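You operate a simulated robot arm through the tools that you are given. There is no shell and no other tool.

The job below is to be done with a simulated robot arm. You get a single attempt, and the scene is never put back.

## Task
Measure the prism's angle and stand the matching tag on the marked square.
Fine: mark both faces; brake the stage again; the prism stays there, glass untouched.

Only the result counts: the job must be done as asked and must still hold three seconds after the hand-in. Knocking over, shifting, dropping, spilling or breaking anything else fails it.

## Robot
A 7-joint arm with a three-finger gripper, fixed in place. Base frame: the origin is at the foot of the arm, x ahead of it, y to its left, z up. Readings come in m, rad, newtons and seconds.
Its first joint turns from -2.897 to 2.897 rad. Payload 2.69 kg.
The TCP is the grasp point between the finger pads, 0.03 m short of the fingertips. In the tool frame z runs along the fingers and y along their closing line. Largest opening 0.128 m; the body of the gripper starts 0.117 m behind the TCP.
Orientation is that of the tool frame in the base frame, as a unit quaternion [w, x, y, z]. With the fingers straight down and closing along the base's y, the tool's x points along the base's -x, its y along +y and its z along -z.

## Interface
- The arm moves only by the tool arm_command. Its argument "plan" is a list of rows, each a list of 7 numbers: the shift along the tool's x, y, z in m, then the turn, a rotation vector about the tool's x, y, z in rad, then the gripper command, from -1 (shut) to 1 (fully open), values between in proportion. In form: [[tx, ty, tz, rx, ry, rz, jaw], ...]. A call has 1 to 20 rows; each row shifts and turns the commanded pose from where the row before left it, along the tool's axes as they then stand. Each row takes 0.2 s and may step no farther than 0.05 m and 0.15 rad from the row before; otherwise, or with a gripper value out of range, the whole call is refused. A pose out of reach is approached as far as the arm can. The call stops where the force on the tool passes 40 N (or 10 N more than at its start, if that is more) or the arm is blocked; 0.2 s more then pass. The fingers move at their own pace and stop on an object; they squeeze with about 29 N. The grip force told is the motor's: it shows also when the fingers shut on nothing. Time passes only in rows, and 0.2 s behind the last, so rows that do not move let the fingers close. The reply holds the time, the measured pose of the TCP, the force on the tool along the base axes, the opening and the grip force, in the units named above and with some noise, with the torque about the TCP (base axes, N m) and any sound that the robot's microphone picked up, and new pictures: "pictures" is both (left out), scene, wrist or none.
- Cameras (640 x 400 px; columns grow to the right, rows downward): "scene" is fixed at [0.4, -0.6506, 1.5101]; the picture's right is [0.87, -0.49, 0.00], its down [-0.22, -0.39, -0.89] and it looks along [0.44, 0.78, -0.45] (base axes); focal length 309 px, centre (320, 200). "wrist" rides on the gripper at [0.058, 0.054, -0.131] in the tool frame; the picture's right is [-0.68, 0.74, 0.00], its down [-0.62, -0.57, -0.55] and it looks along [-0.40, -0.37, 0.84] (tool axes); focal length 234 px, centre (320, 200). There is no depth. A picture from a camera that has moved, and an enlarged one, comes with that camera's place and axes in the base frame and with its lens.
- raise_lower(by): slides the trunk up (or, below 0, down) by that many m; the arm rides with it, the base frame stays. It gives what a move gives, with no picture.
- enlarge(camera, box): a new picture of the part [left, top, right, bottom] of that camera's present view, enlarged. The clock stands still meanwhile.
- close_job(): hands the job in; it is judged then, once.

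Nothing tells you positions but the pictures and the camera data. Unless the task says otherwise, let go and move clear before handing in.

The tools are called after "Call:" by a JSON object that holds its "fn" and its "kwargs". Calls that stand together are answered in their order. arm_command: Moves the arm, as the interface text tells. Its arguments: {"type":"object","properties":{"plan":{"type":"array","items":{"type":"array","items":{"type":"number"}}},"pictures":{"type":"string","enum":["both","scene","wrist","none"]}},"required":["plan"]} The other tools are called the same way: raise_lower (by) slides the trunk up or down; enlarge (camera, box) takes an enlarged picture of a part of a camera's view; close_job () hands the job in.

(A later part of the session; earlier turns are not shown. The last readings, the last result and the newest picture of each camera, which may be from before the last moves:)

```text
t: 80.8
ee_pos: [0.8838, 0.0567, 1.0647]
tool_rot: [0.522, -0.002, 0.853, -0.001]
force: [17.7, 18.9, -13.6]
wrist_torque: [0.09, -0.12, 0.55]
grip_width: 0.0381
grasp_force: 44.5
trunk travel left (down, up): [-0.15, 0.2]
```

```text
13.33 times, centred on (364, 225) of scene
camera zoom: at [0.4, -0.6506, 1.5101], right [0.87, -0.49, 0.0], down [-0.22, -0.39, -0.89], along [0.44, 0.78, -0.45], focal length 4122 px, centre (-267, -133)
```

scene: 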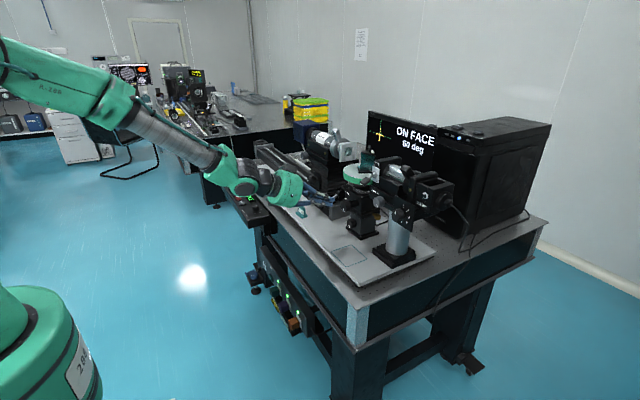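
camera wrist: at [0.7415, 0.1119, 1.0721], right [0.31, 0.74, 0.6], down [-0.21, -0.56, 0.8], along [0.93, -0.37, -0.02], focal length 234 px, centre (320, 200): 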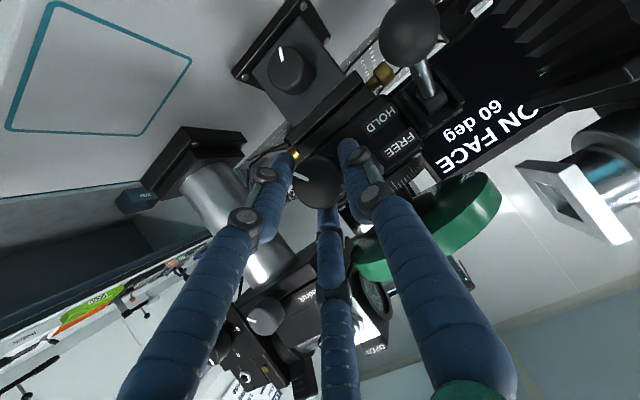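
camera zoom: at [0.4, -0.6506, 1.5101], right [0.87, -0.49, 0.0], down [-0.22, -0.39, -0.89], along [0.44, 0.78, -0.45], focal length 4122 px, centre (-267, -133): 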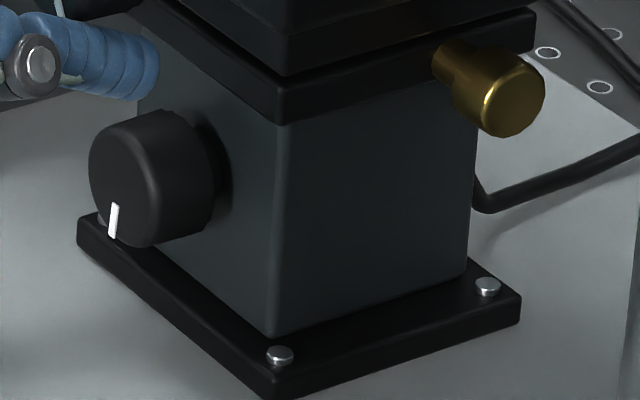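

The labels and screws are back at their original pixel positions. I release and withdraw.

Call:
{"fn": "arm_command", "kwargs": {"plan": [[0, 0, 0, 0, 0, 0, 0.0], [0, 0, 0, 0, 0, 0, 0.0], [0.0136, 0, -0.0267, 0, 0, 0, 0.0], [0.0182, 0, -0.0356, 0, 0, 0, 0.0], [0.0182, 0, -0.0356, 0, 0, 0, 0.0], [0, 0, 0, 0, 0, 0, 0.0]]}}

Call:
{"fn": "enlarge", "kwargs": {"camera": "scene", "box": [320, 180, 384, 220]}}

Call:
{"fn": "enlarge", "kwargs": {"camera": "scene", "box": [360, 100, 450, 156]}}

Call:
{"fn": "enlarge", "kwargs": {"camera": "scene", "box": [340, 140, 404, 180]}}

```text
t: 82.2
ee_pos: [0.7683, 0.055, 1.067]
tool_rot: [0.523, 0.001, 0.852, -0.003]
force: [-0.9, 0.0, 0.8]
wrist_torque: [0.03, 0.04, 0.02]
grip_width: 0.064
grasp_force: 0.0
trunk travel left (down, up): [-0.15, 0.2]
camera wrist: at [0.6237, 0.1088, 1.0727], right [0.31, 0.74, 0.6], down [-0.21, -0.56, 0.8], along [0.93, -0.37, -0.02], focal length 234 px, centre (320, 200)
```

scene: 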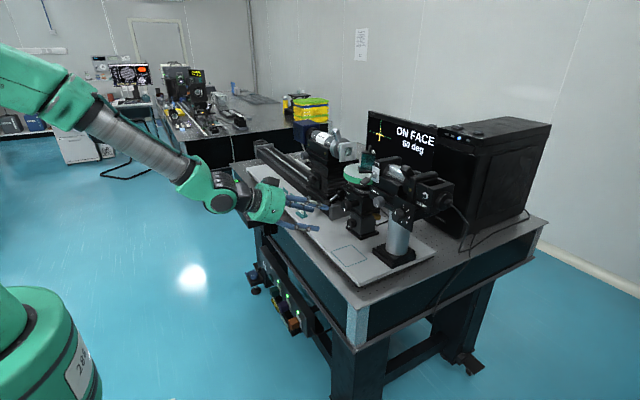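
wrist: 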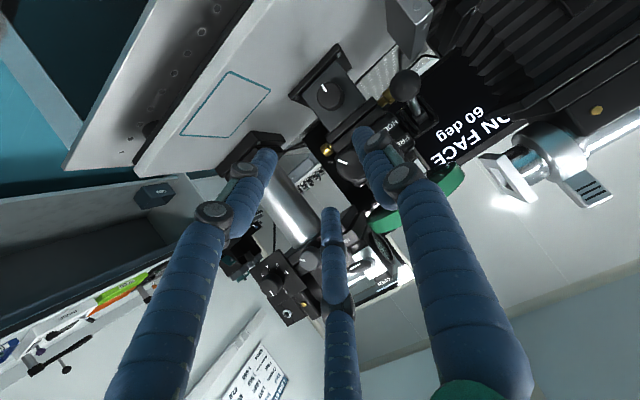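

```text
10.00 times, centred on (352, 200) of scene
camera zoom: at [0.4, -0.6506, 1.5101], right [0.87, -0.49, 0.0], down [-0.22, -0.39, -0.89], along [0.44, 0.78, -0.45], focal length 3091 px, centre (0, 200)
```

zoom: 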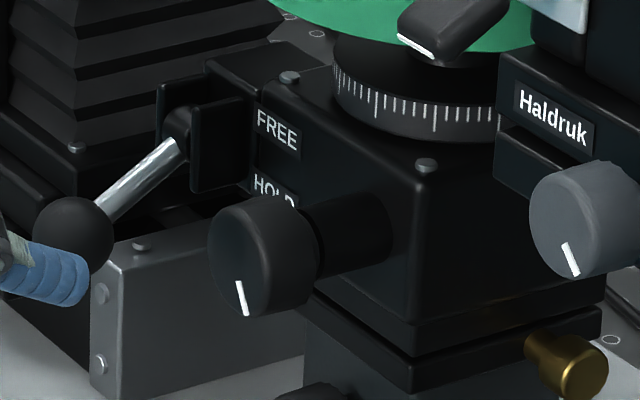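

```text
7.11 times, centred on (405, 128) of scene
camera zoom: at [0.4, -0.6506, 1.5101], right [0.87, -0.49, 0.0], down [-0.22, -0.39, -0.89], along [0.44, 0.78, -0.45], focal length 2198 px, centre (-284, 712)
```

zoom: 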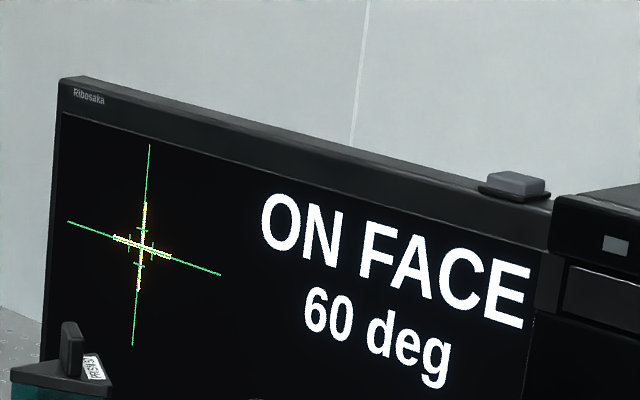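

```text
10.00 times, centred on (372, 160) of scene
camera zoom: at [0.4, -0.6506, 1.5101], right [0.87, -0.49, 0.0], down [-0.22, -0.39, -0.89], along [0.44, 0.78, -0.45], focal length 3091 px, centre (-200, 600)
```

zoom: 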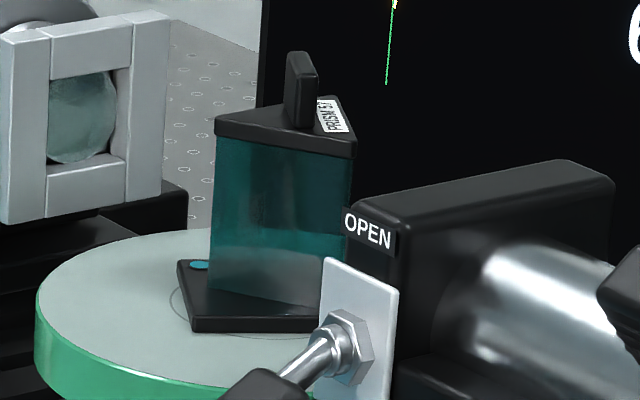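

Everything on the stage is back as it was: brake on HOLD, 60 deg on the screen. Now the 60 tag, which I take to be near (0.87, 0.41) on the white board. I rise, straighten the tool and go above it for a close look.

Call:
{"fn": "arm_command", "kwargs": {"plan": [[-0.0386, 0, -0.0197, 0, 0, 0, 0.0], [-0.0386, 0, -0.0197, 0, 0, 0, 0.0], [-0.0386, 0, -0.0197, 0, 0, 0, 0.0], [0, 0, 0, 0, 0.1375, 0, 0.0], [0, 0, 0, 0, 0.1375, 0, 0.0], [0, 0, 0, 0, 0.1375, 0, 0.0], [0, 0, 0, 0, 0.1375, 0, 0.0], [0, 0, 0, 0, 0.1375, 0, 0.0], [0, 0, 0, 0, 0.1375, 0, 0.0], [0, 0, 0, 0, 0.1375, 0, 0.0], [0, 0, 0, 0, 0.1375, 0, 0.0], [-0.0058, 0.045, 0.0086, 0, 0, 0, 0.0], [-0.0058, 0.045, 0.0086, 0, 0, 0, 0.0], [-0.0058, 0.045, 0.0086, 0, 0, 0, 0.0], [-0.0058, 0.045, 0.0086, 0, 0, 0, 0.0], [-0.0058, 0.045, 0.0086, 0, 0, 0, 0.0], [-0.0058, 0.045, 0.0086, 0, 0, 0, 0.0], [-0.0058, 0.045, 0.0086, 0, 0, 0, 0.0], [-0.0058, 0.045, 0.0086, 0, 0, 0, 0.0], [-0.0058, 0.045, 0.0086, 0, 0, 0, 0.0]]}}

Call:
{"fn": "enlarge", "kwargs": {"camera": "wrist", "box": [220, 80, 420, 205]}}

```text
t: 86.4
ee_pos: [0.8557, 0.4457, 1.1349]
tool_rot: [0.088, 0.013, 0.996, -0.017]
force: [0.6, 0.4, -0.8]
wrist_torque: [0.03, -0.03, -0.02]
grip_width: 0.0639
grasp_force: 0.0
out of reach, approached as far as the arm can: row 6, 7
trunk travel left (down, up): [-0.15, 0.2]
camera wrist: at [0.7766, 0.5053, 1.2508], right [0.69, 0.72, 0.1], down [0.49, -0.56, 0.66], along [0.53, -0.41, -0.74], focal length 234 px, centre (320, 200)
```

scene: 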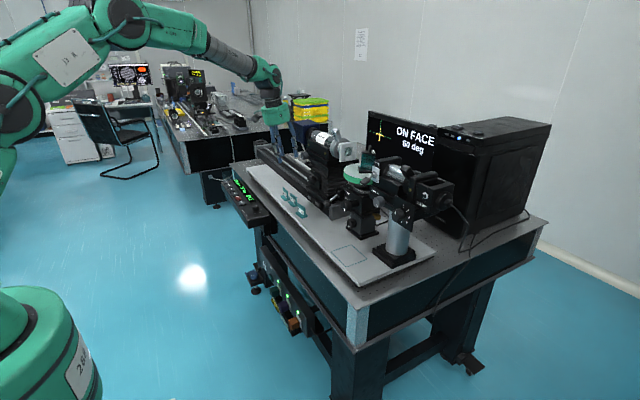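
wrist: 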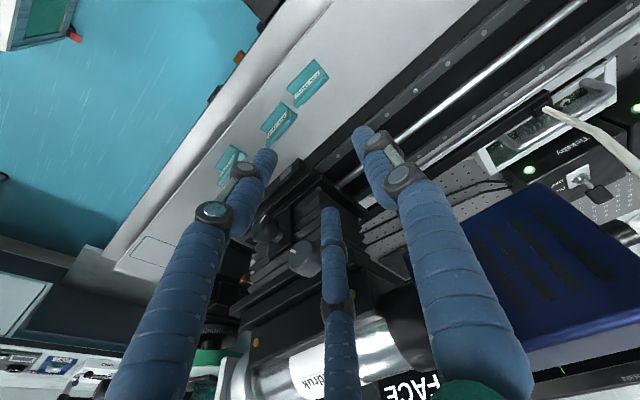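

```text
3.20 times, centred on (320, 142) of wrist
camera zoom: at [0.7766, 0.5053, 1.2508], right [0.69, 0.72, 0.1], down [0.49, -0.56, 0.66], along [0.53, -0.41, -0.74], focal length 749 px, centre (320, 384)
```

zoom: 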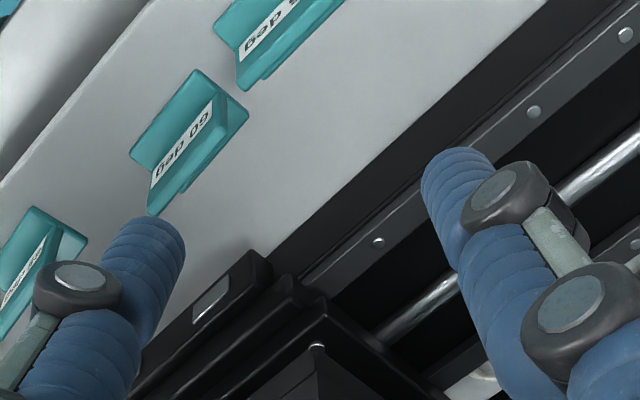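

The tool still has a slight tilt because part of the turn was out of reach; I correct it, back off a little from the telescope side, and look at the 60 tag between the open fingers.

Call:
{"fn": "arm_command", "kwargs": {"plan": [[0.04, 0, 0, -0.017, 0.088, -0.013, 0.3], [0.015, 0.01, 0.01, -0.017, 0.088, -0.013, 0.3], [0, 0, 0.03, 0, 0, 0, 0.3], [0, 0, 0, 0, 0, 0, 0.3]], "pictures": "wrist"}}

Call:
{"fn": "enlarge", "kwargs": {"camera": "wrist", "box": [240, 110, 400, 210]}}

Call:
{"fn": "enlarge", "kwargs": {"camera": "scene", "box": [278, 184, 310, 204]}}

```text
t: 87.4
ee_pos: [0.8029, 0.4571, 1.0851]
tool_rot: [0.0, -0.001, 1.0, 0.001]
force: [0.6, 0.0, -0.1]
wrist_torque: [-0.04, 0.04, -0.01]
grip_width: 0.0831
grasp_force: 0.2
trunk travel left (down, up): [-0.15, 0.2]
camera wrist: at [0.7442, 0.5113, 1.2145], right [0.68, 0.74, 0.0], down [0.62, -0.57, 0.55], along [0.4, -0.37, -0.84], focal length 234 px, centre (320, 200)
```

wrist: 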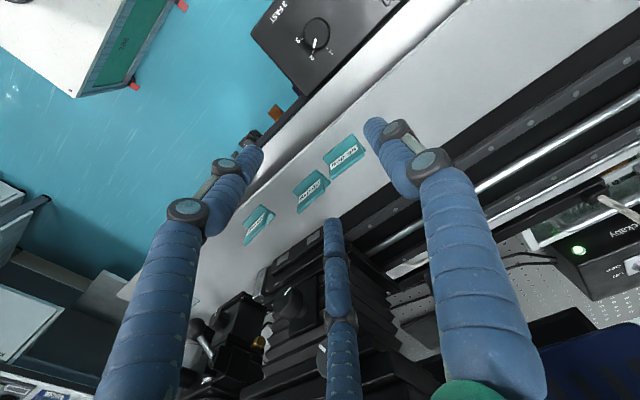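

```text
4.00 times, centred on (320, 160) of wrist
camera zoom: at [0.7442, 0.5113, 1.2145], right [0.68, 0.74, 0.0], down [0.62, -0.57, 0.55], along [0.4, -0.37, -0.84], focal length 937 px, centre (320, 360)
```

zoom: 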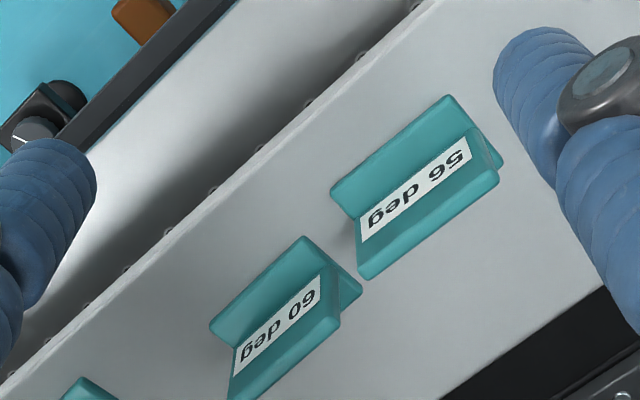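

```text
16.00 times, centred on (294, 194) of scene
camera zoom: at [0.4, -0.6506, 1.5101], right [0.87, -0.49, 0.0], down [-0.22, -0.39, -0.89], along [0.44, 0.78, -0.45], focal length 4946 px, centre (736, 296)
```

zoom: 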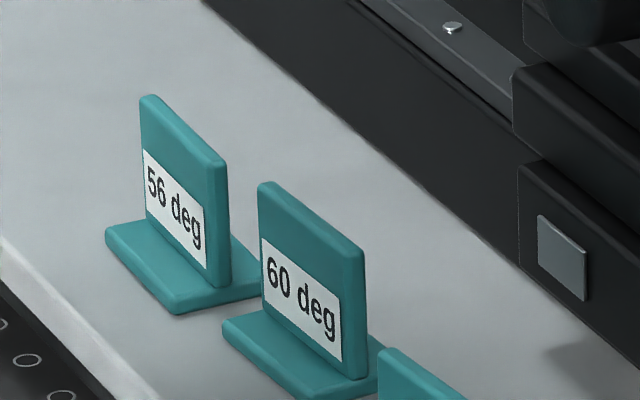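

The tags stand with plates along y, with only about 15 mm between the 60 and 56 tags, and a telescope knob sits above. So I'll pinch the 60 tag's plate front-to-back: turn the wrist 90° and lean the hand slightly toward +y to clear the knob.

Call:
{"fn": "arm_command", "kwargs": {"plan": [[0, 0, -0.02, 0, 0, 0.1428, -0.2], [0, 0, 0, 0, 0, 0.1428, -0.2], [0, 0, 0, 0, 0, 0.1428, -0.2], [0, 0, 0, 0, 0, 0.1428, -0.2], [0, 0, 0, 0, 0, 0.1428, -0.2], [0, 0, 0, 0, 0, 0.1428, -0.2], [0, 0, 0, 0, 0, 0.1428, -0.2], [0, 0, 0, 0, 0, 0.1428, -0.2], [0, 0, 0, 0, 0, 0.1428, -0.2], [0, 0, 0, 0, 0, 0.1428, -0.2], [0, 0, 0, 0, 0, 0.1428, -0.2], [0, 0, 0, 0, -0.1167, 0, -0.2], [0, 0, 0, 0, -0.1167, 0, -0.2], [0, 0, 0, 0, -0.1167, 0, -0.2], [0, 0, 0, 0, 0, 0, -0.2]]}}

Call:
{"fn": "enlarge", "kwargs": {"camera": "wrist", "box": [220, 80, 420, 205]}}

```text
t: 90.6
ee_pos: [0.8027, 0.4581, 1.104]
tool_rot: [0.123, 0.696, 0.697, -0.123]
force: [-0.3, 0.2, -0.7]
wrist_torque: [-0.1, 0.0, 0.0]
grip_width: 0.051
grasp_force: 0.1
trunk travel left (down, up): [-0.15, 0.2]
camera wrist: at [0.8552, 0.5578, 1.2057], right [0.74, -0.63, 0.23], down [-0.57, -0.39, 0.73], along [-0.37, -0.67, -0.65], focal length 234 px, centre (320, 200)
```

scene: 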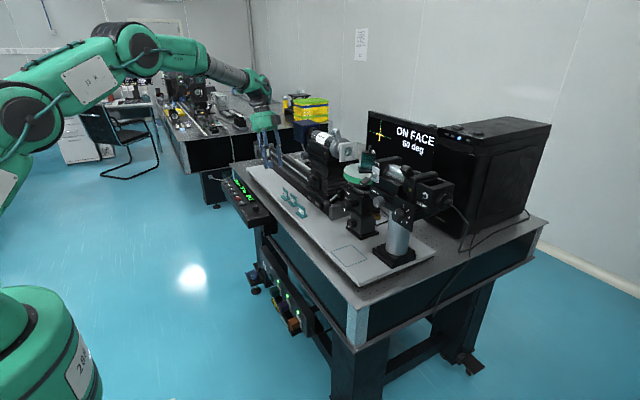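
wrist: 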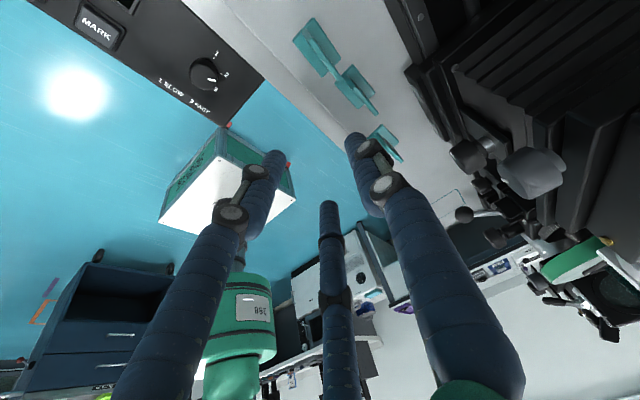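

```text
3.20 times, centred on (320, 142) of wrist
camera zoom: at [0.8552, 0.5578, 1.2057], right [0.74, -0.63, 0.23], down [-0.57, -0.39, 0.73], along [-0.37, -0.67, -0.65], focal length 749 px, centre (320, 384)
```

zoom: 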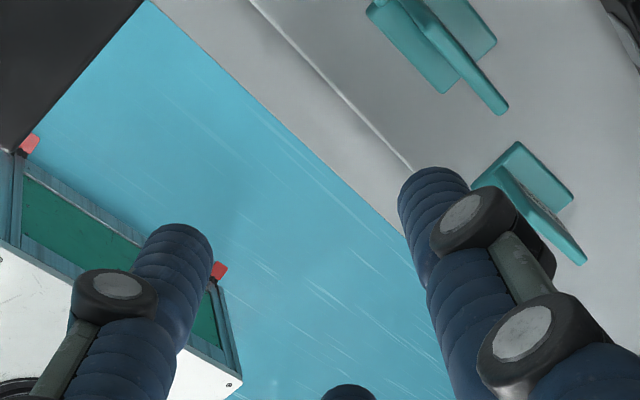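

The wrist pose is good. I'll measure the 60 tag from this side.

Call:
{"fn": "enlarge", "kwargs": {"camera": "wrist", "box": [280, 0, 440, 160]}}

Call:
{"fn": "enlarge", "kwargs": {"camera": "wrist", "box": [320, 60, 400, 120]}}

```text
2.50 times, centred on (360, 80) of wrist
camera zoom: at [0.8552, 0.5578, 1.2057], right [0.74, -0.63, 0.23], down [-0.57, -0.39, 0.73], along [-0.37, -0.67, -0.65], focal length 585 px, centre (220, 500)
```

zoom: 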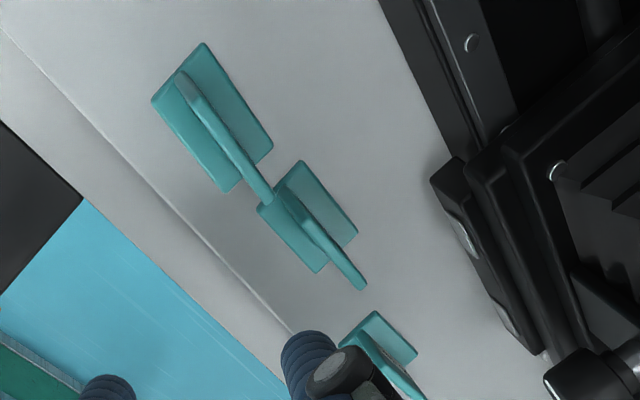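

```text
6.67 times, centred on (360, 90) of wrist
camera zoom: at [0.8552, 0.5578, 1.2057], right [0.74, -0.63, 0.23], down [-0.57, -0.39, 0.73], along [-0.37, -0.67, -0.65], focal length 1561 px, centre (53, 933)
```

zoom: 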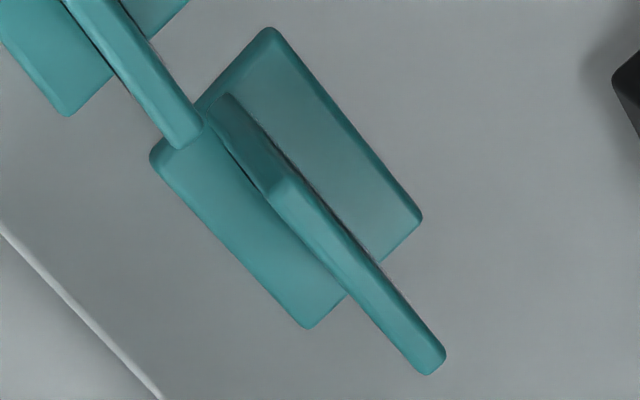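

The 60 tag's foot spans x 0.845–0.874, y 0.359–0.410; its plate is at x≈0.859 and its top at z≈0.955. I move above it with the jaws open about 45 mm and check the alignment.

Call:
{"fn": "arm_command", "kwargs": {"plan": [[-0.0163, 0.0191, 0.0216, 0, 0, 0, -0.3], [-0.0163, 0.0191, 0.0216, 0, 0, 0, -0.3], [-0.0163, 0.0191, 0.0216, 0, 0, 0, -0.3], [0, 0, 0, 0, 0, 0, -0.3]]}}

Call:
{"fn": "enlarge", "kwargs": {"camera": "wrist", "box": [240, 90, 400, 190]}}

Call:
{"fn": "enlarge", "kwargs": {"camera": "scene", "box": [250, 130, 346, 210]}}

```text
t: 91.6
ee_pos: [0.8586, 0.3902, 1.0596]
tool_rot: [0.123, 0.696, 0.697, -0.123]
force: [-0.2, 0.0, 0.1]
wrist_torque: [0.01, 0.03, -0.04]
grip_width: 0.0445
grasp_force: 0.1
trunk travel left (down, up): [-0.15, 0.2]
camera wrist: at [0.9127, 0.4889, 1.1614], right [0.74, -0.63, 0.23], down [-0.57, -0.39, 0.73], along [-0.37, -0.67, -0.65], focal length 234 px, centre (320, 200)
```

scene: 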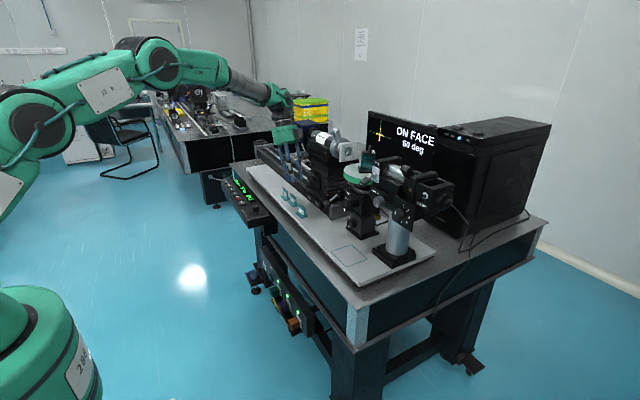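
wrist: 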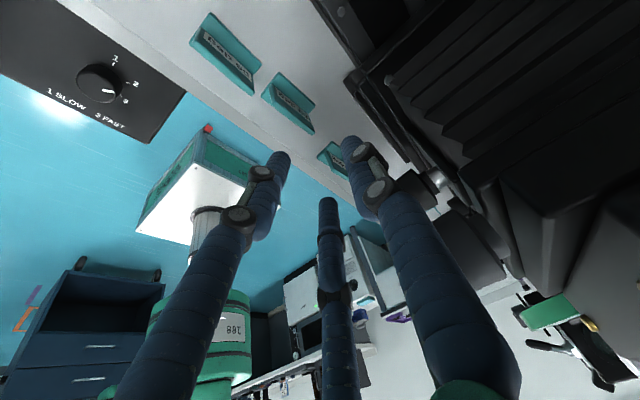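

```text
4.00 times, centred on (320, 140) of wrist
camera zoom: at [0.9127, 0.4889, 1.1614], right [0.74, -0.63, 0.23], down [-0.57, -0.39, 0.73], along [-0.37, -0.67, -0.65], focal length 937 px, centre (320, 440)
```

zoom: 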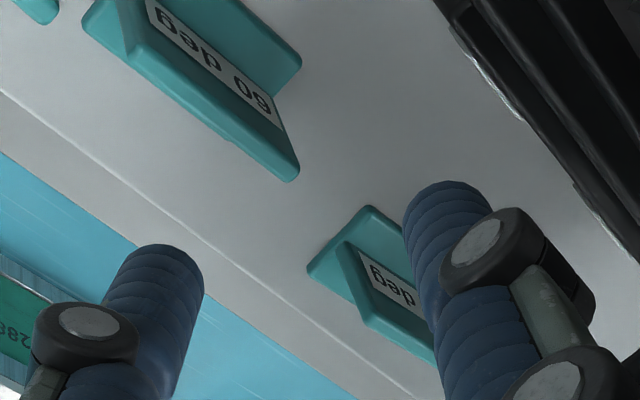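

```text
5.00 times, centred on (298, 170) of scene
camera zoom: at [0.4, -0.6506, 1.5101], right [0.87, -0.49, 0.0], down [-0.22, -0.39, -0.89], along [0.44, 0.78, -0.45], focal length 1546 px, centre (430, 350)
```

zoom: 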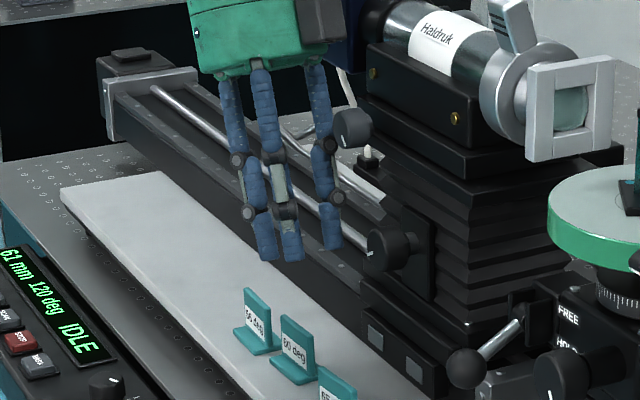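

The jaws straddle the 60 tag's plate line. I go down in two stages, checking in between.

Call:
{"fn": "arm_command", "kwargs": {"plan": [[0.012, 0, 0.0329, 0, 0, 0, -0.3], [0.012, 0, 0.0329, 0, 0, 0, -0.3], [0, 0, 0, 0, 0, 0, -0.3]]}}

Call:
{"fn": "enlarge", "kwargs": {"camera": "wrist", "box": [240, 90, 400, 190]}}

Call:
{"fn": "enlarge", "kwargs": {"camera": "scene", "box": [270, 160, 334, 220]}}

```text
t: 92.4
ee_pos: [0.8598, 0.389, 0.9889]
tool_rot: [0.123, 0.696, 0.697, -0.122]
force: [4.0, 10.7, 16.3]
wrist_torque: [-1.59, -0.28, 0.54]
grip_width: 0.0449
grasp_force: 0.1
trunk travel left (down, up): [-0.15, 0.2]
camera wrist: at [0.9122, 0.4898, 1.0913], right [0.74, -0.63, 0.23], down [-0.57, -0.39, 0.73], along [-0.37, -0.67, -0.65], focal length 234 px, centre (320, 200)
```

scene: 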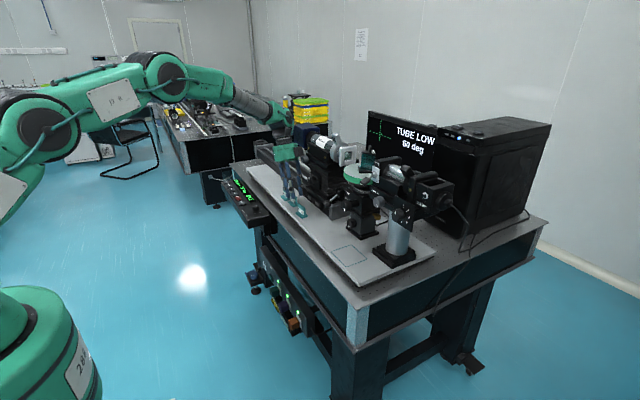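
wrist: 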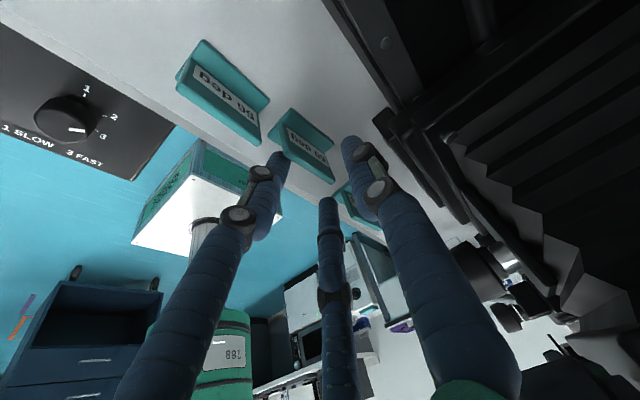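

```text
4.00 times, centred on (320, 140) of wrist
camera zoom: at [0.9122, 0.4898, 1.0913], right [0.74, -0.63, 0.23], down [-0.57, -0.39, 0.73], along [-0.37, -0.67, -0.65], focal length 937 px, centre (320, 440)
```

zoom: 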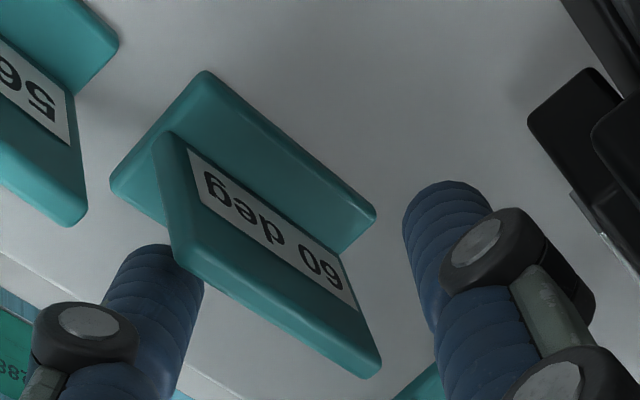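

```text
6.67 times, centred on (302, 190) of scene
camera zoom: at [0.4, -0.6506, 1.5101], right [0.87, -0.49, 0.0], down [-0.22, -0.39, -0.89], along [0.44, 0.78, -0.45], focal length 2061 px, centre (440, 267)
```

zoom: 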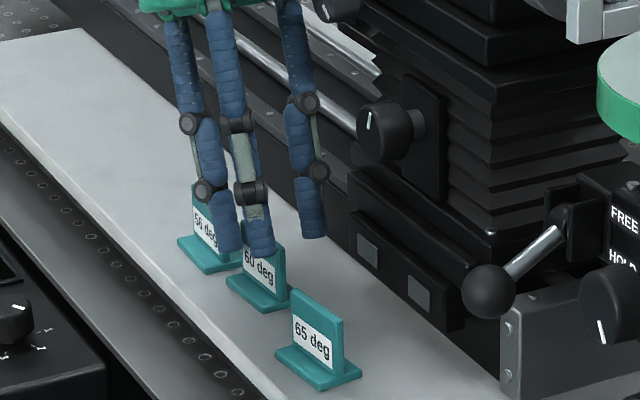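

The screen now says "TUBE LOW" and there is a 16 N upward force: part of my hand is pressing on the telescope and has lowered it. I rise at once and look.

Call:
{"fn": "arm_command", "kwargs": {"plan": [[-0.0069, 0, -0.0188, 0, 0, 0, -0.3], [-0.012, 0, -0.0329, 0, 0, 0, -0.3], [-0.012, 0, -0.0329, 0, 0, 0, -0.3], [0, 0, 0, 0, 0, 0, -0.3]]}}

Call:
{"fn": "enlarge", "kwargs": {"camera": "scene", "box": [250, 110, 370, 200]}}

Call:
{"fn": "enlarge", "kwargs": {"camera": "scene", "box": [360, 100, 450, 156]}}

Call:
{"fn": "enlarge", "kwargs": {"camera": "scene", "box": [300, 120, 364, 160]}}

```text
t: 93.4
ee_pos: [0.8605, 0.3901, 1.0782]
tool_rot: [0.123, 0.695, 0.697, -0.123]
force: [-0.8, 0.4, 0.7]
wrist_torque: [0.05, -0.05, 0.01]
grip_width: 0.0448
grasp_force: 0.0
trunk travel left (down, up): [-0.15, 0.2]
camera wrist: at [0.9124, 0.4899, 1.1814], right [0.74, -0.63, 0.23], down [-0.57, -0.39, 0.73], along [-0.37, -0.67, -0.65], focal length 234 px, centre (320, 200)
```

scene: 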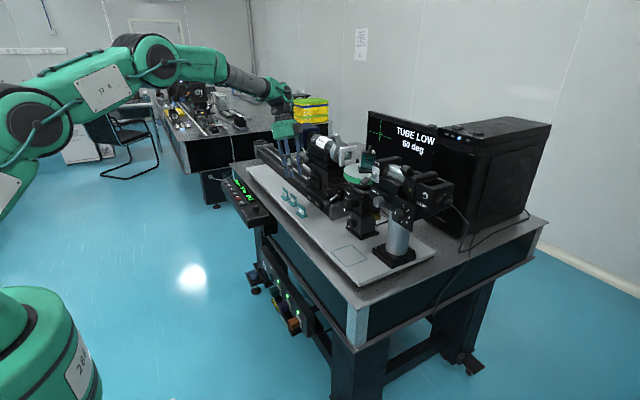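
wrist: 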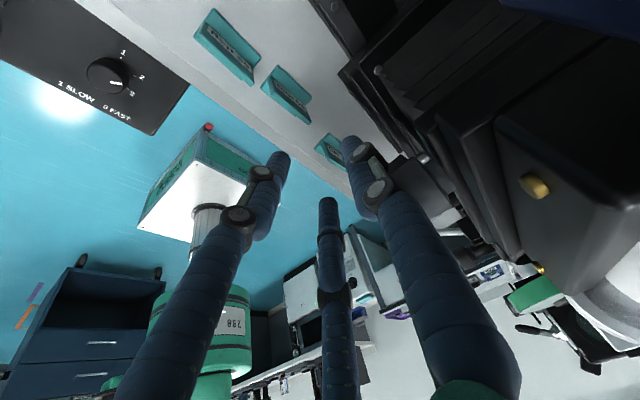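

```text
4.44 times, centred on (310, 155) of scene
camera zoom: at [0.4, -0.6506, 1.5101], right [0.87, -0.49, 0.0], down [-0.22, -0.39, -0.89], along [0.44, 0.78, -0.45], focal length 1374 px, centre (364, 400)
```

zoom: 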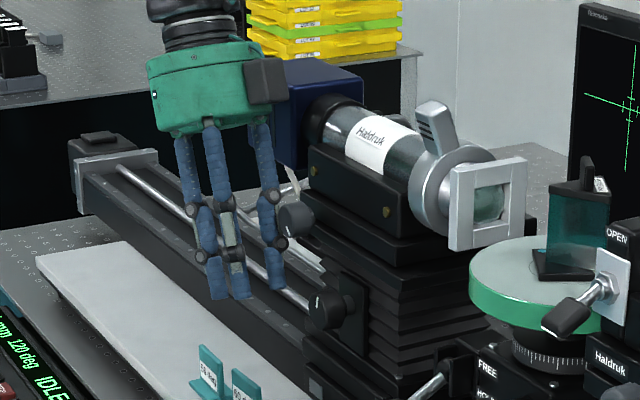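

```text
7.11 times, centred on (405, 128) of scene
camera zoom: at [0.4, -0.6506, 1.5101], right [0.87, -0.49, 0.0], down [-0.22, -0.39, -0.89], along [0.44, 0.78, -0.45], focal length 2198 px, centre (-284, 712)
```

zoom: 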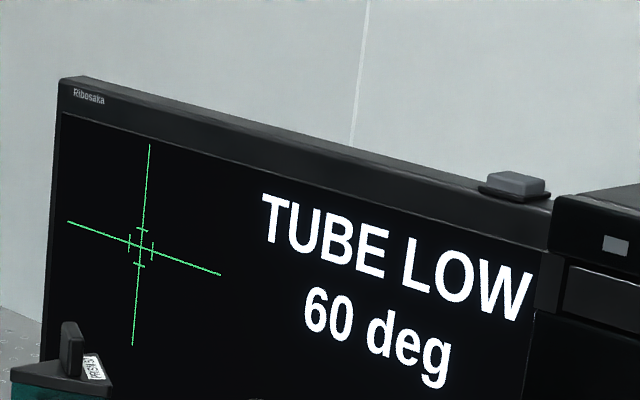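

```text
10.00 times, centred on (332, 140) of scene
camera zoom: at [0.4, -0.6506, 1.5101], right [0.87, -0.49, 0.0], down [-0.22, -0.39, -0.89], along [0.44, 0.78, -0.45], focal length 3091 px, centre (200, 800)
```

zoom: 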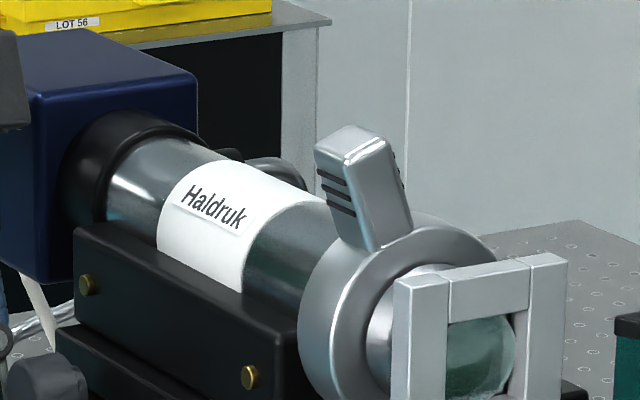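

The hand's round palm pressed on the telescope's side knob and pushed the tube down about 16 mm (its jack is back-drivable). I must put it back to its height. First I look closely at the jack knob and the tube.

Call:
{"fn": "enlarge", "kwargs": {"camera": "scene", "box": [290, 160, 338, 200]}}

Call:
{"fn": "enlarge", "kwargs": {"camera": "scene", "box": [230, 120, 350, 200]}}

Call:
{"fn": "enlarge", "kwargs": {"camera": "scene", "box": [340, 140, 404, 180]}}

Call:
{"fn": "enlarge", "kwargs": {"camera": "scene", "box": [278, 184, 310, 204]}}

```text
10.00 times, centred on (314, 180) of scene
camera zoom: at [0.4, -0.6506, 1.5101], right [0.87, -0.49, 0.0], down [-0.22, -0.39, -0.89], along [0.44, 0.78, -0.45], focal length 3091 px, centre (380, 400)
```

zoom: 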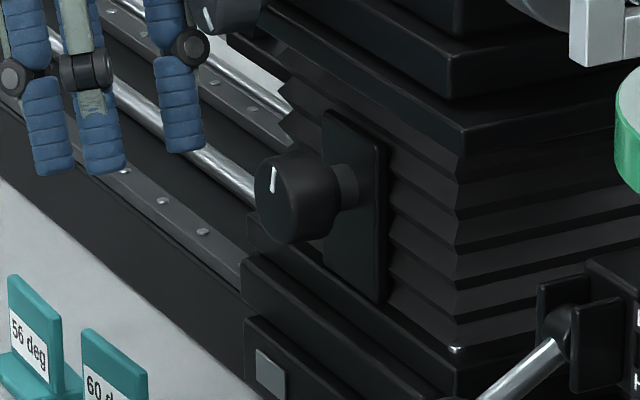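

```text
5.00 times, centred on (290, 160) of scene
camera zoom: at [0.4, -0.6506, 1.5101], right [0.87, -0.49, 0.0], down [-0.22, -0.39, -0.89], along [0.44, 0.78, -0.45], focal length 1546 px, centre (470, 400)
```

zoom: 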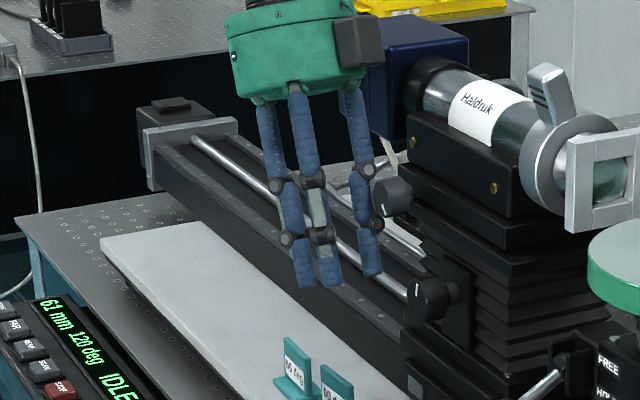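

```text
10.00 times, centred on (372, 160) of scene
camera zoom: at [0.4, -0.6506, 1.5101], right [0.87, -0.49, 0.0], down [-0.22, -0.39, -0.89], along [0.44, 0.78, -0.45], focal length 3091 px, centre (-200, 600)
```

zoom: 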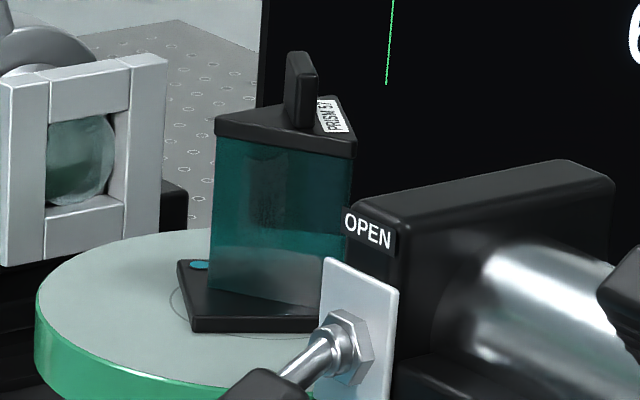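

```text
16.00 times, centred on (294, 194) of scene
camera zoom: at [0.4, -0.6506, 1.5101], right [0.87, -0.49, 0.0], down [-0.22, -0.39, -0.89], along [0.44, 0.78, -0.45], focal length 4946 px, centre (736, 296)
```

zoom: 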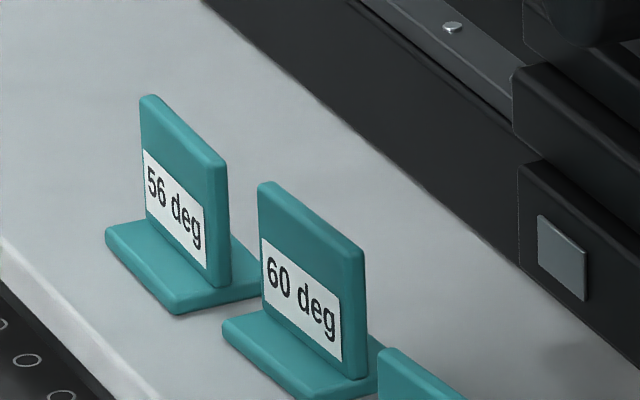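

The tags are untouched; the jack's black knob turned from 9 o'clock to about 12 o'clock as the tube sank, so turning it back counter-clockwise should raise the tube. I back away from the telescope and bring the tool horizontal, pointing forward.

Call:
{"fn": "arm_command", "kwargs": {"plan": [[0, -0.04, 0, 0, 0, 0, -0.3], [0, -0.04, 0, 0, 0, 0, -0.3], [0, -0.04, 0, 0, 0, 0, -0.3], [0, -0.02, 0, 0, 0.1167, 0, -0.3], [0, 0, 0, 0, 0.1167, 0, -0.3], [0, 0, 0, 0, 0.1167, 0, -0.3], [0, 0, 0, -0.1428, 0, 0, -0.1], [0, 0, 0, -0.1428, 0, 0, -0.1], [0, 0, 0, -0.1428, 0, 0, -0.1], [0, 0, 0, -0.1428, 0, 0, -0.1], [0, 0, 0, -0.1428, 0, 0, -0.1], [0, 0, 0, -0.1428, 0, 0, -0.1], [0, 0, 0, -0.1428, 0, 0, -0.1], [0, 0, 0, -0.1428, 0, 0, -0.1], [0, 0, 0, -0.1428, 0, 0, -0.1], [0, 0, 0, -0.1428, 0, 0, -0.1], [0, 0, 0, -0.1428, 0, 0, -0.1], [0, 0, 0, 0, 0, 0, -0.1]]}}

```text
t: 97.2
ee_pos: [0.7277, 0.3893, 1.0916]
tool_rot: [0.289, 0.643, 0.649, 0.288]
force: [-0.2, -0.1, 0.7]
wrist_torque: [0.03, 0.01, -0.02]
grip_width: 0.0575
grasp_force: 0.1
out of reach, approached as far as the arm can: row 12, 13, 14, 15, 16, 17
trunk travel left (down, up): [-0.15, 0.2]
camera wrist: at [0.6646, 0.4474, 1.2169], right [0.5, -0.67, 0.55], down [-0.78, -0.62, -0.05], along [0.38, -0.4, -0.83], focal length 234 px, centre (320, 200)
```

scene: 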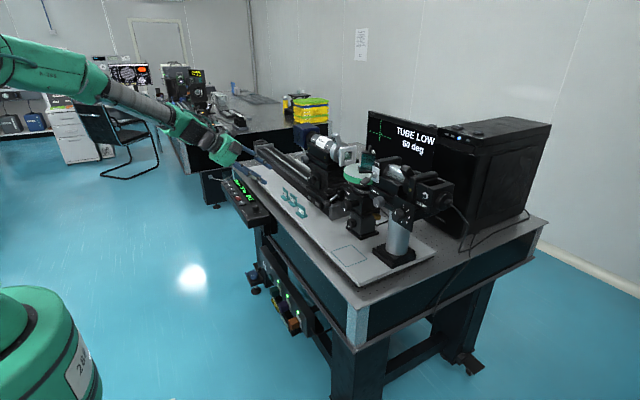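
wrist: 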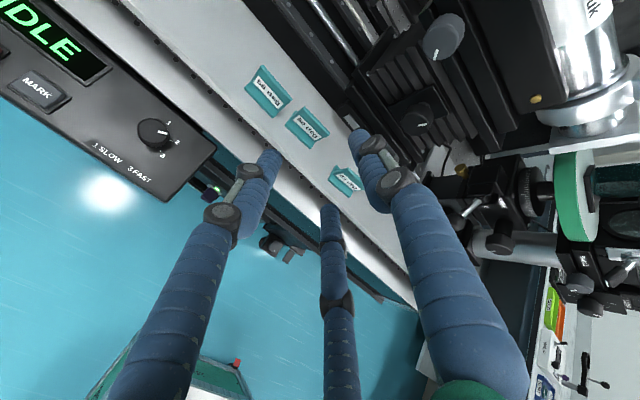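

The wrist can't reach that pose with the 90° turn. I undo it: back to tool-down with the normal yaw, then tilt forward from there, which worked before.

Call:
{"fn": "arm_command", "kwargs": {"plan": [[0, 0, 0, 0.14, 0, 0, -0.1], [0, 0, 0, 0.14, 0, 0, -0.1], [0, 0, 0, 0.14, 0, 0, -0.1], [0, 0, 0, 0.14, 0, 0, -0.1], [0, 0, 0, 0.14, 0, 0, -0.1], [0, 0, 0, 0.14, 0, 0, -0.1], [0, 0, 0, 0, 0, -0.1428, -0.1], [0, 0, 0, 0, 0, -0.1428, -0.1], [0, 0, 0, 0, 0, -0.1428, -0.1], [0, 0, 0, 0, 0, -0.1428, -0.1], [0, 0, 0, 0, 0, -0.1428, -0.1], [0, 0, 0, 0, 0, -0.1428, -0.1], [0, 0, 0, 0, 0, -0.1428, -0.1], [0, 0, 0, 0, 0, -0.1428, -0.1], [0, 0, 0, 0, 0, -0.1428, -0.1], [0, 0, 0, 0, 0, -0.1428, -0.1], [0, 0, 0, 0, 0, -0.1428, -0.1], [0, 0, 0, 0, 0, 0, -0.1]], "pictures": "none"}}

```text
t: 101.0
ee_pos: [0.7284, 0.3889, 1.0922]
tool_rot: [0.0, -0.005, 1.0, -0.001]
force: [-0.2, -0.2, 0.0]
wrist_torque: [-0.04, -0.02, 0.0]
grip_width: 0.0577
grasp_force: 0.2
trunk travel left (down, up): [-0.15, 0.2]
```

Call:
{"fn": "arm_command", "kwargs": {"plan": [[0.01, -0.0345, -0.015, 0, 0, 0, -0.1], [0.01, -0.0345, -0.015, 0, 0, 0, -0.1], [0, 0, 0, 0, -0.1428, 0, -0.1], [0, 0, 0, 0, -0.1428, 0, -0.1], [0, 0, 0, 0, -0.1428, 0, -0.1], [0, 0, 0, 0, -0.1428, 0, -0.1], [0, 0, 0, 0, -0.1428, 0, -0.1], [0, 0, 0, 0, -0.1428, 0, -0.1], [0, 0, 0, 0, -0.1428, 0, -0.1], [0, 0, 0, 0, -0.1428, 0, -0.1], [0, 0, 0, 0, -0.1428, 0, -0.1], [0, 0, 0, 0, -0.1428, 0, -0.1], [0, 0, 0, 0, -0.1428, 0, -0.1], [0, 0, 0, 0, 0, 0, -0.1]], "pictures": "scene"}}

```text
t: 104.0
ee_pos: [0.7087, 0.3216, 1.1214]
tool_rot: [0.707, -0.004, 0.707, 0.002]
force: [0.4, 0.3, -1.0]
wrist_torque: [0.0, -0.05, -0.02]
grip_width: 0.0576
grasp_force: 0.0
trunk travel left (down, up): [-0.15, 0.2]
```

scene: 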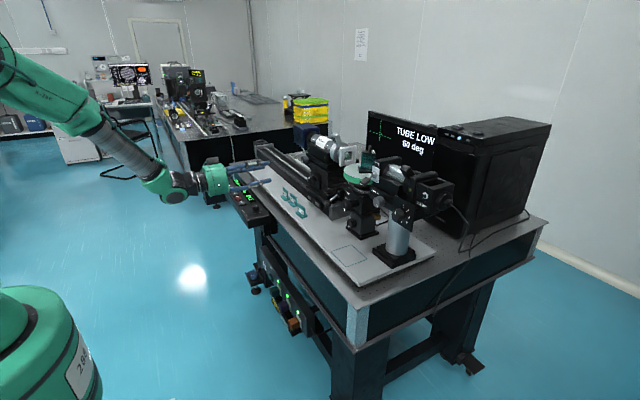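

Horizontal works with the normal yaw. I turn the wrist +0.75 rad (start of the twist) and look at the jack knob from here.

Call:
{"fn": "arm_command", "kwargs": {"plan": [[0, 0, 0, 0, 0, 0.15, -0.1], [0, 0, 0, 0, 0, 0.15, -0.1], [0, 0, 0, 0, 0, 0.15, -0.1], [0, 0, 0, 0, 0, 0.15, -0.1], [0, 0, 0, 0, 0, 0.15, -0.1], [0, 0, 0, 0, 0, 0, -0.1]], "pictures": "wrist"}}

Call:
{"fn": "enlarge", "kwargs": {"camera": "wrist", "box": [280, 60, 440, 180]}}

```text
t: 105.4
ee_pos: [0.714, 0.39, 1.229]
tool_rot: [0.649, 0.26, 0.683, 0.214]
force: [0.9, 0.4, 0.2]
wrist_torque: [0.03, -0.07, 0.01]
grip_width: 0.0576
grasp_force: 0.1
out of reach, approached as far as the arm can: row 3, 4, 5
trunk travel left (down, up): [-0.15, 0.2]
camera wrist: at [0.5846, 0.4755, 1.2245], right [0.07, 0.14, 0.99], down [-0.58, -0.8, 0.16], along [0.81, -0.58, 0.02], focal length 234 px, centre (320, 200)
```

wrist: 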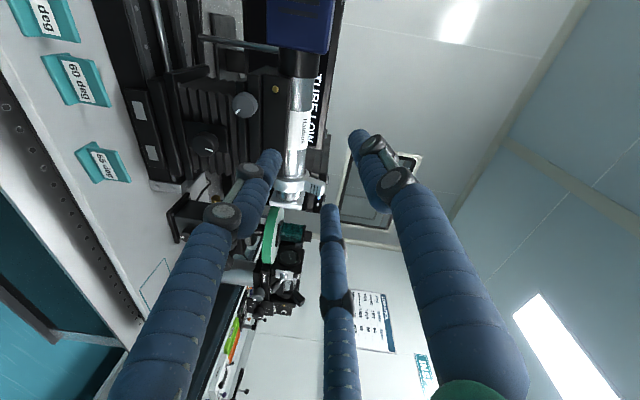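

```text
3.33 times, centred on (360, 120) of wrist
camera zoom: at [0.5846, 0.4755, 1.2245], right [0.07, 0.14, 0.99], down [-0.58, -0.8, 0.16], along [0.81, -0.58, 0.02], focal length 781 px, centre (187, 467)
```

zoom: 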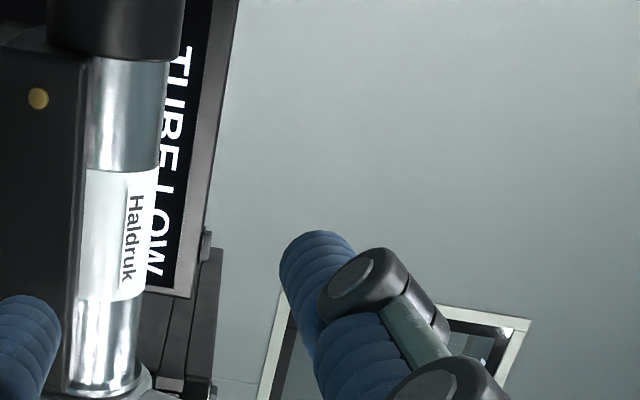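

Positive twist runs into a limit here. I return to the neutral horizontal pose and try the opposite twist range.

Call:
{"fn": "arm_command", "kwargs": {"plan": [[0, 0, 0, -0.0133, -0.0098, -0.1367, -0.1], [0, 0, 0, -0.0133, -0.0098, -0.1367, -0.1], [0, 0, 0, -0.0133, -0.0098, -0.1367, -0.1], [0, 0, 0, -0.0133, -0.0098, -0.1367, -0.1], [0, 0, 0, -0.0133, -0.0098, -0.1367, -0.1], [0.0363, -0.0233, -0.0017, 0, 0, 0, -0.1], [0.0363, -0.0233, -0.0017, 0, 0, 0, -0.1], [0.0363, -0.0233, -0.0017, 0, 0, 0, -0.1], [0, 0, 0, 0, 0, -0.15, -0.1], [0, 0, 0, 0, 0, -0.15, -0.1], [0, 0, 0, 0, 0, -0.15, -0.1], [0, 0, 0, 0, 0, -0.15, -0.1], [0, 0, 0, 0, 0, -0.15, -0.1], [0, 0, 0, 0, 0, -0.15, -0.1], [0, 0, 0, 0, 0, 0, -0.1]], "pictures": "wrist"}}

```text
t: 108.6
ee_pos: [0.7128, 0.3215, 1.1175]
tool_rot: [0.652, -0.301, 0.628, -0.3]
force: [0.1, 0.6, -0.1]
wrist_torque: [-0.01, 0.01, -0.02]
grip_width: 0.0577
grasp_force: 0.0
trunk travel left (down, up): [-0.15, 0.2]
camera wrist: at [0.5825, 0.3098, 1.0333], right [-0.01, 0.99, -0.13], down [-0.57, 0.1, 0.81], along [0.82, 0.09, 0.57], focal length 234 px, centre (320, 200)
```

wrist: 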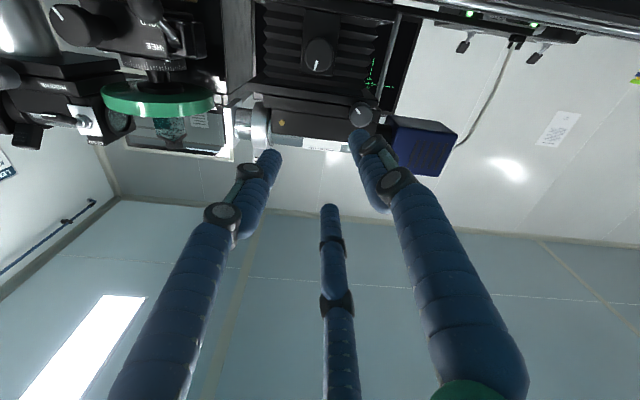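

Negative twist is free so far. I test it to −1.5.

Call:
{"fn": "arm_command", "kwargs": {"plan": [[0, 0, 0, 0, 0, -0.15, -0.1], [0, 0, 0, 0, 0, -0.15, -0.1], [0, 0, 0, 0, 0, -0.15, -0.1], [0, 0, 0, 0, 0, -0.15, -0.1], [0, 0, 0, 0, 0, -0.15, -0.1], [0, 0, 0, 0, 0, -0.15, -0.1], [0, 0, 0, 0, 0, 0, -0.1]], "pictures": "wrist"}}

Call:
{"fn": "enlarge", "kwargs": {"camera": "wrist", "box": [240, 20, 400, 120]}}

```text
t: 110.2
ee_pos: [0.712, 0.321, 1.1169]
tool_rot: [-0.457, 0.545, -0.435, 0.553]
force: [-0.9, -0.4, 0.4]
wrist_torque: [-0.02, -0.03, -0.02]
grip_width: 0.0577
grasp_force: 0.1
trunk travel left (down, up): [-0.15, 0.2]
camera wrist: at [0.5825, 0.2521, 1.0722], right [0.02, 0.51, -0.86], down [-0.57, 0.71, 0.41], along [0.82, 0.49, 0.3], focal length 234 px, centre (320, 200)
```

wrist: 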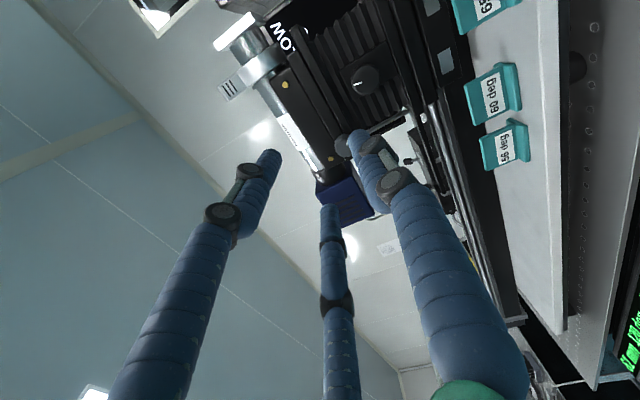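

```text
4.00 times, centred on (320, 70) of wrist
camera zoom: at [0.5825, 0.2521, 1.0722], right [0.02, 0.51, -0.86], down [-0.57, 0.71, 0.41], along [0.82, 0.49, 0.3], focal length 937 px, centre (320, 720)
```

zoom: 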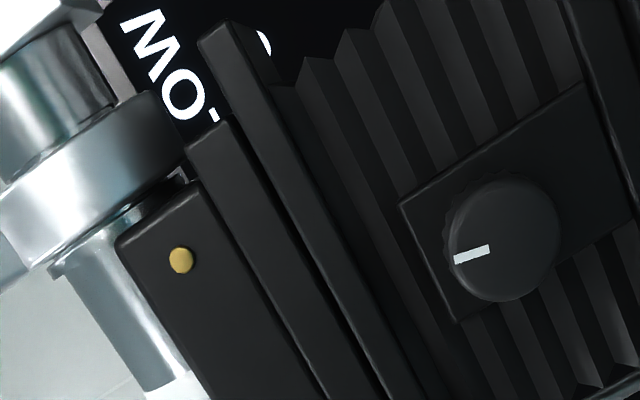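

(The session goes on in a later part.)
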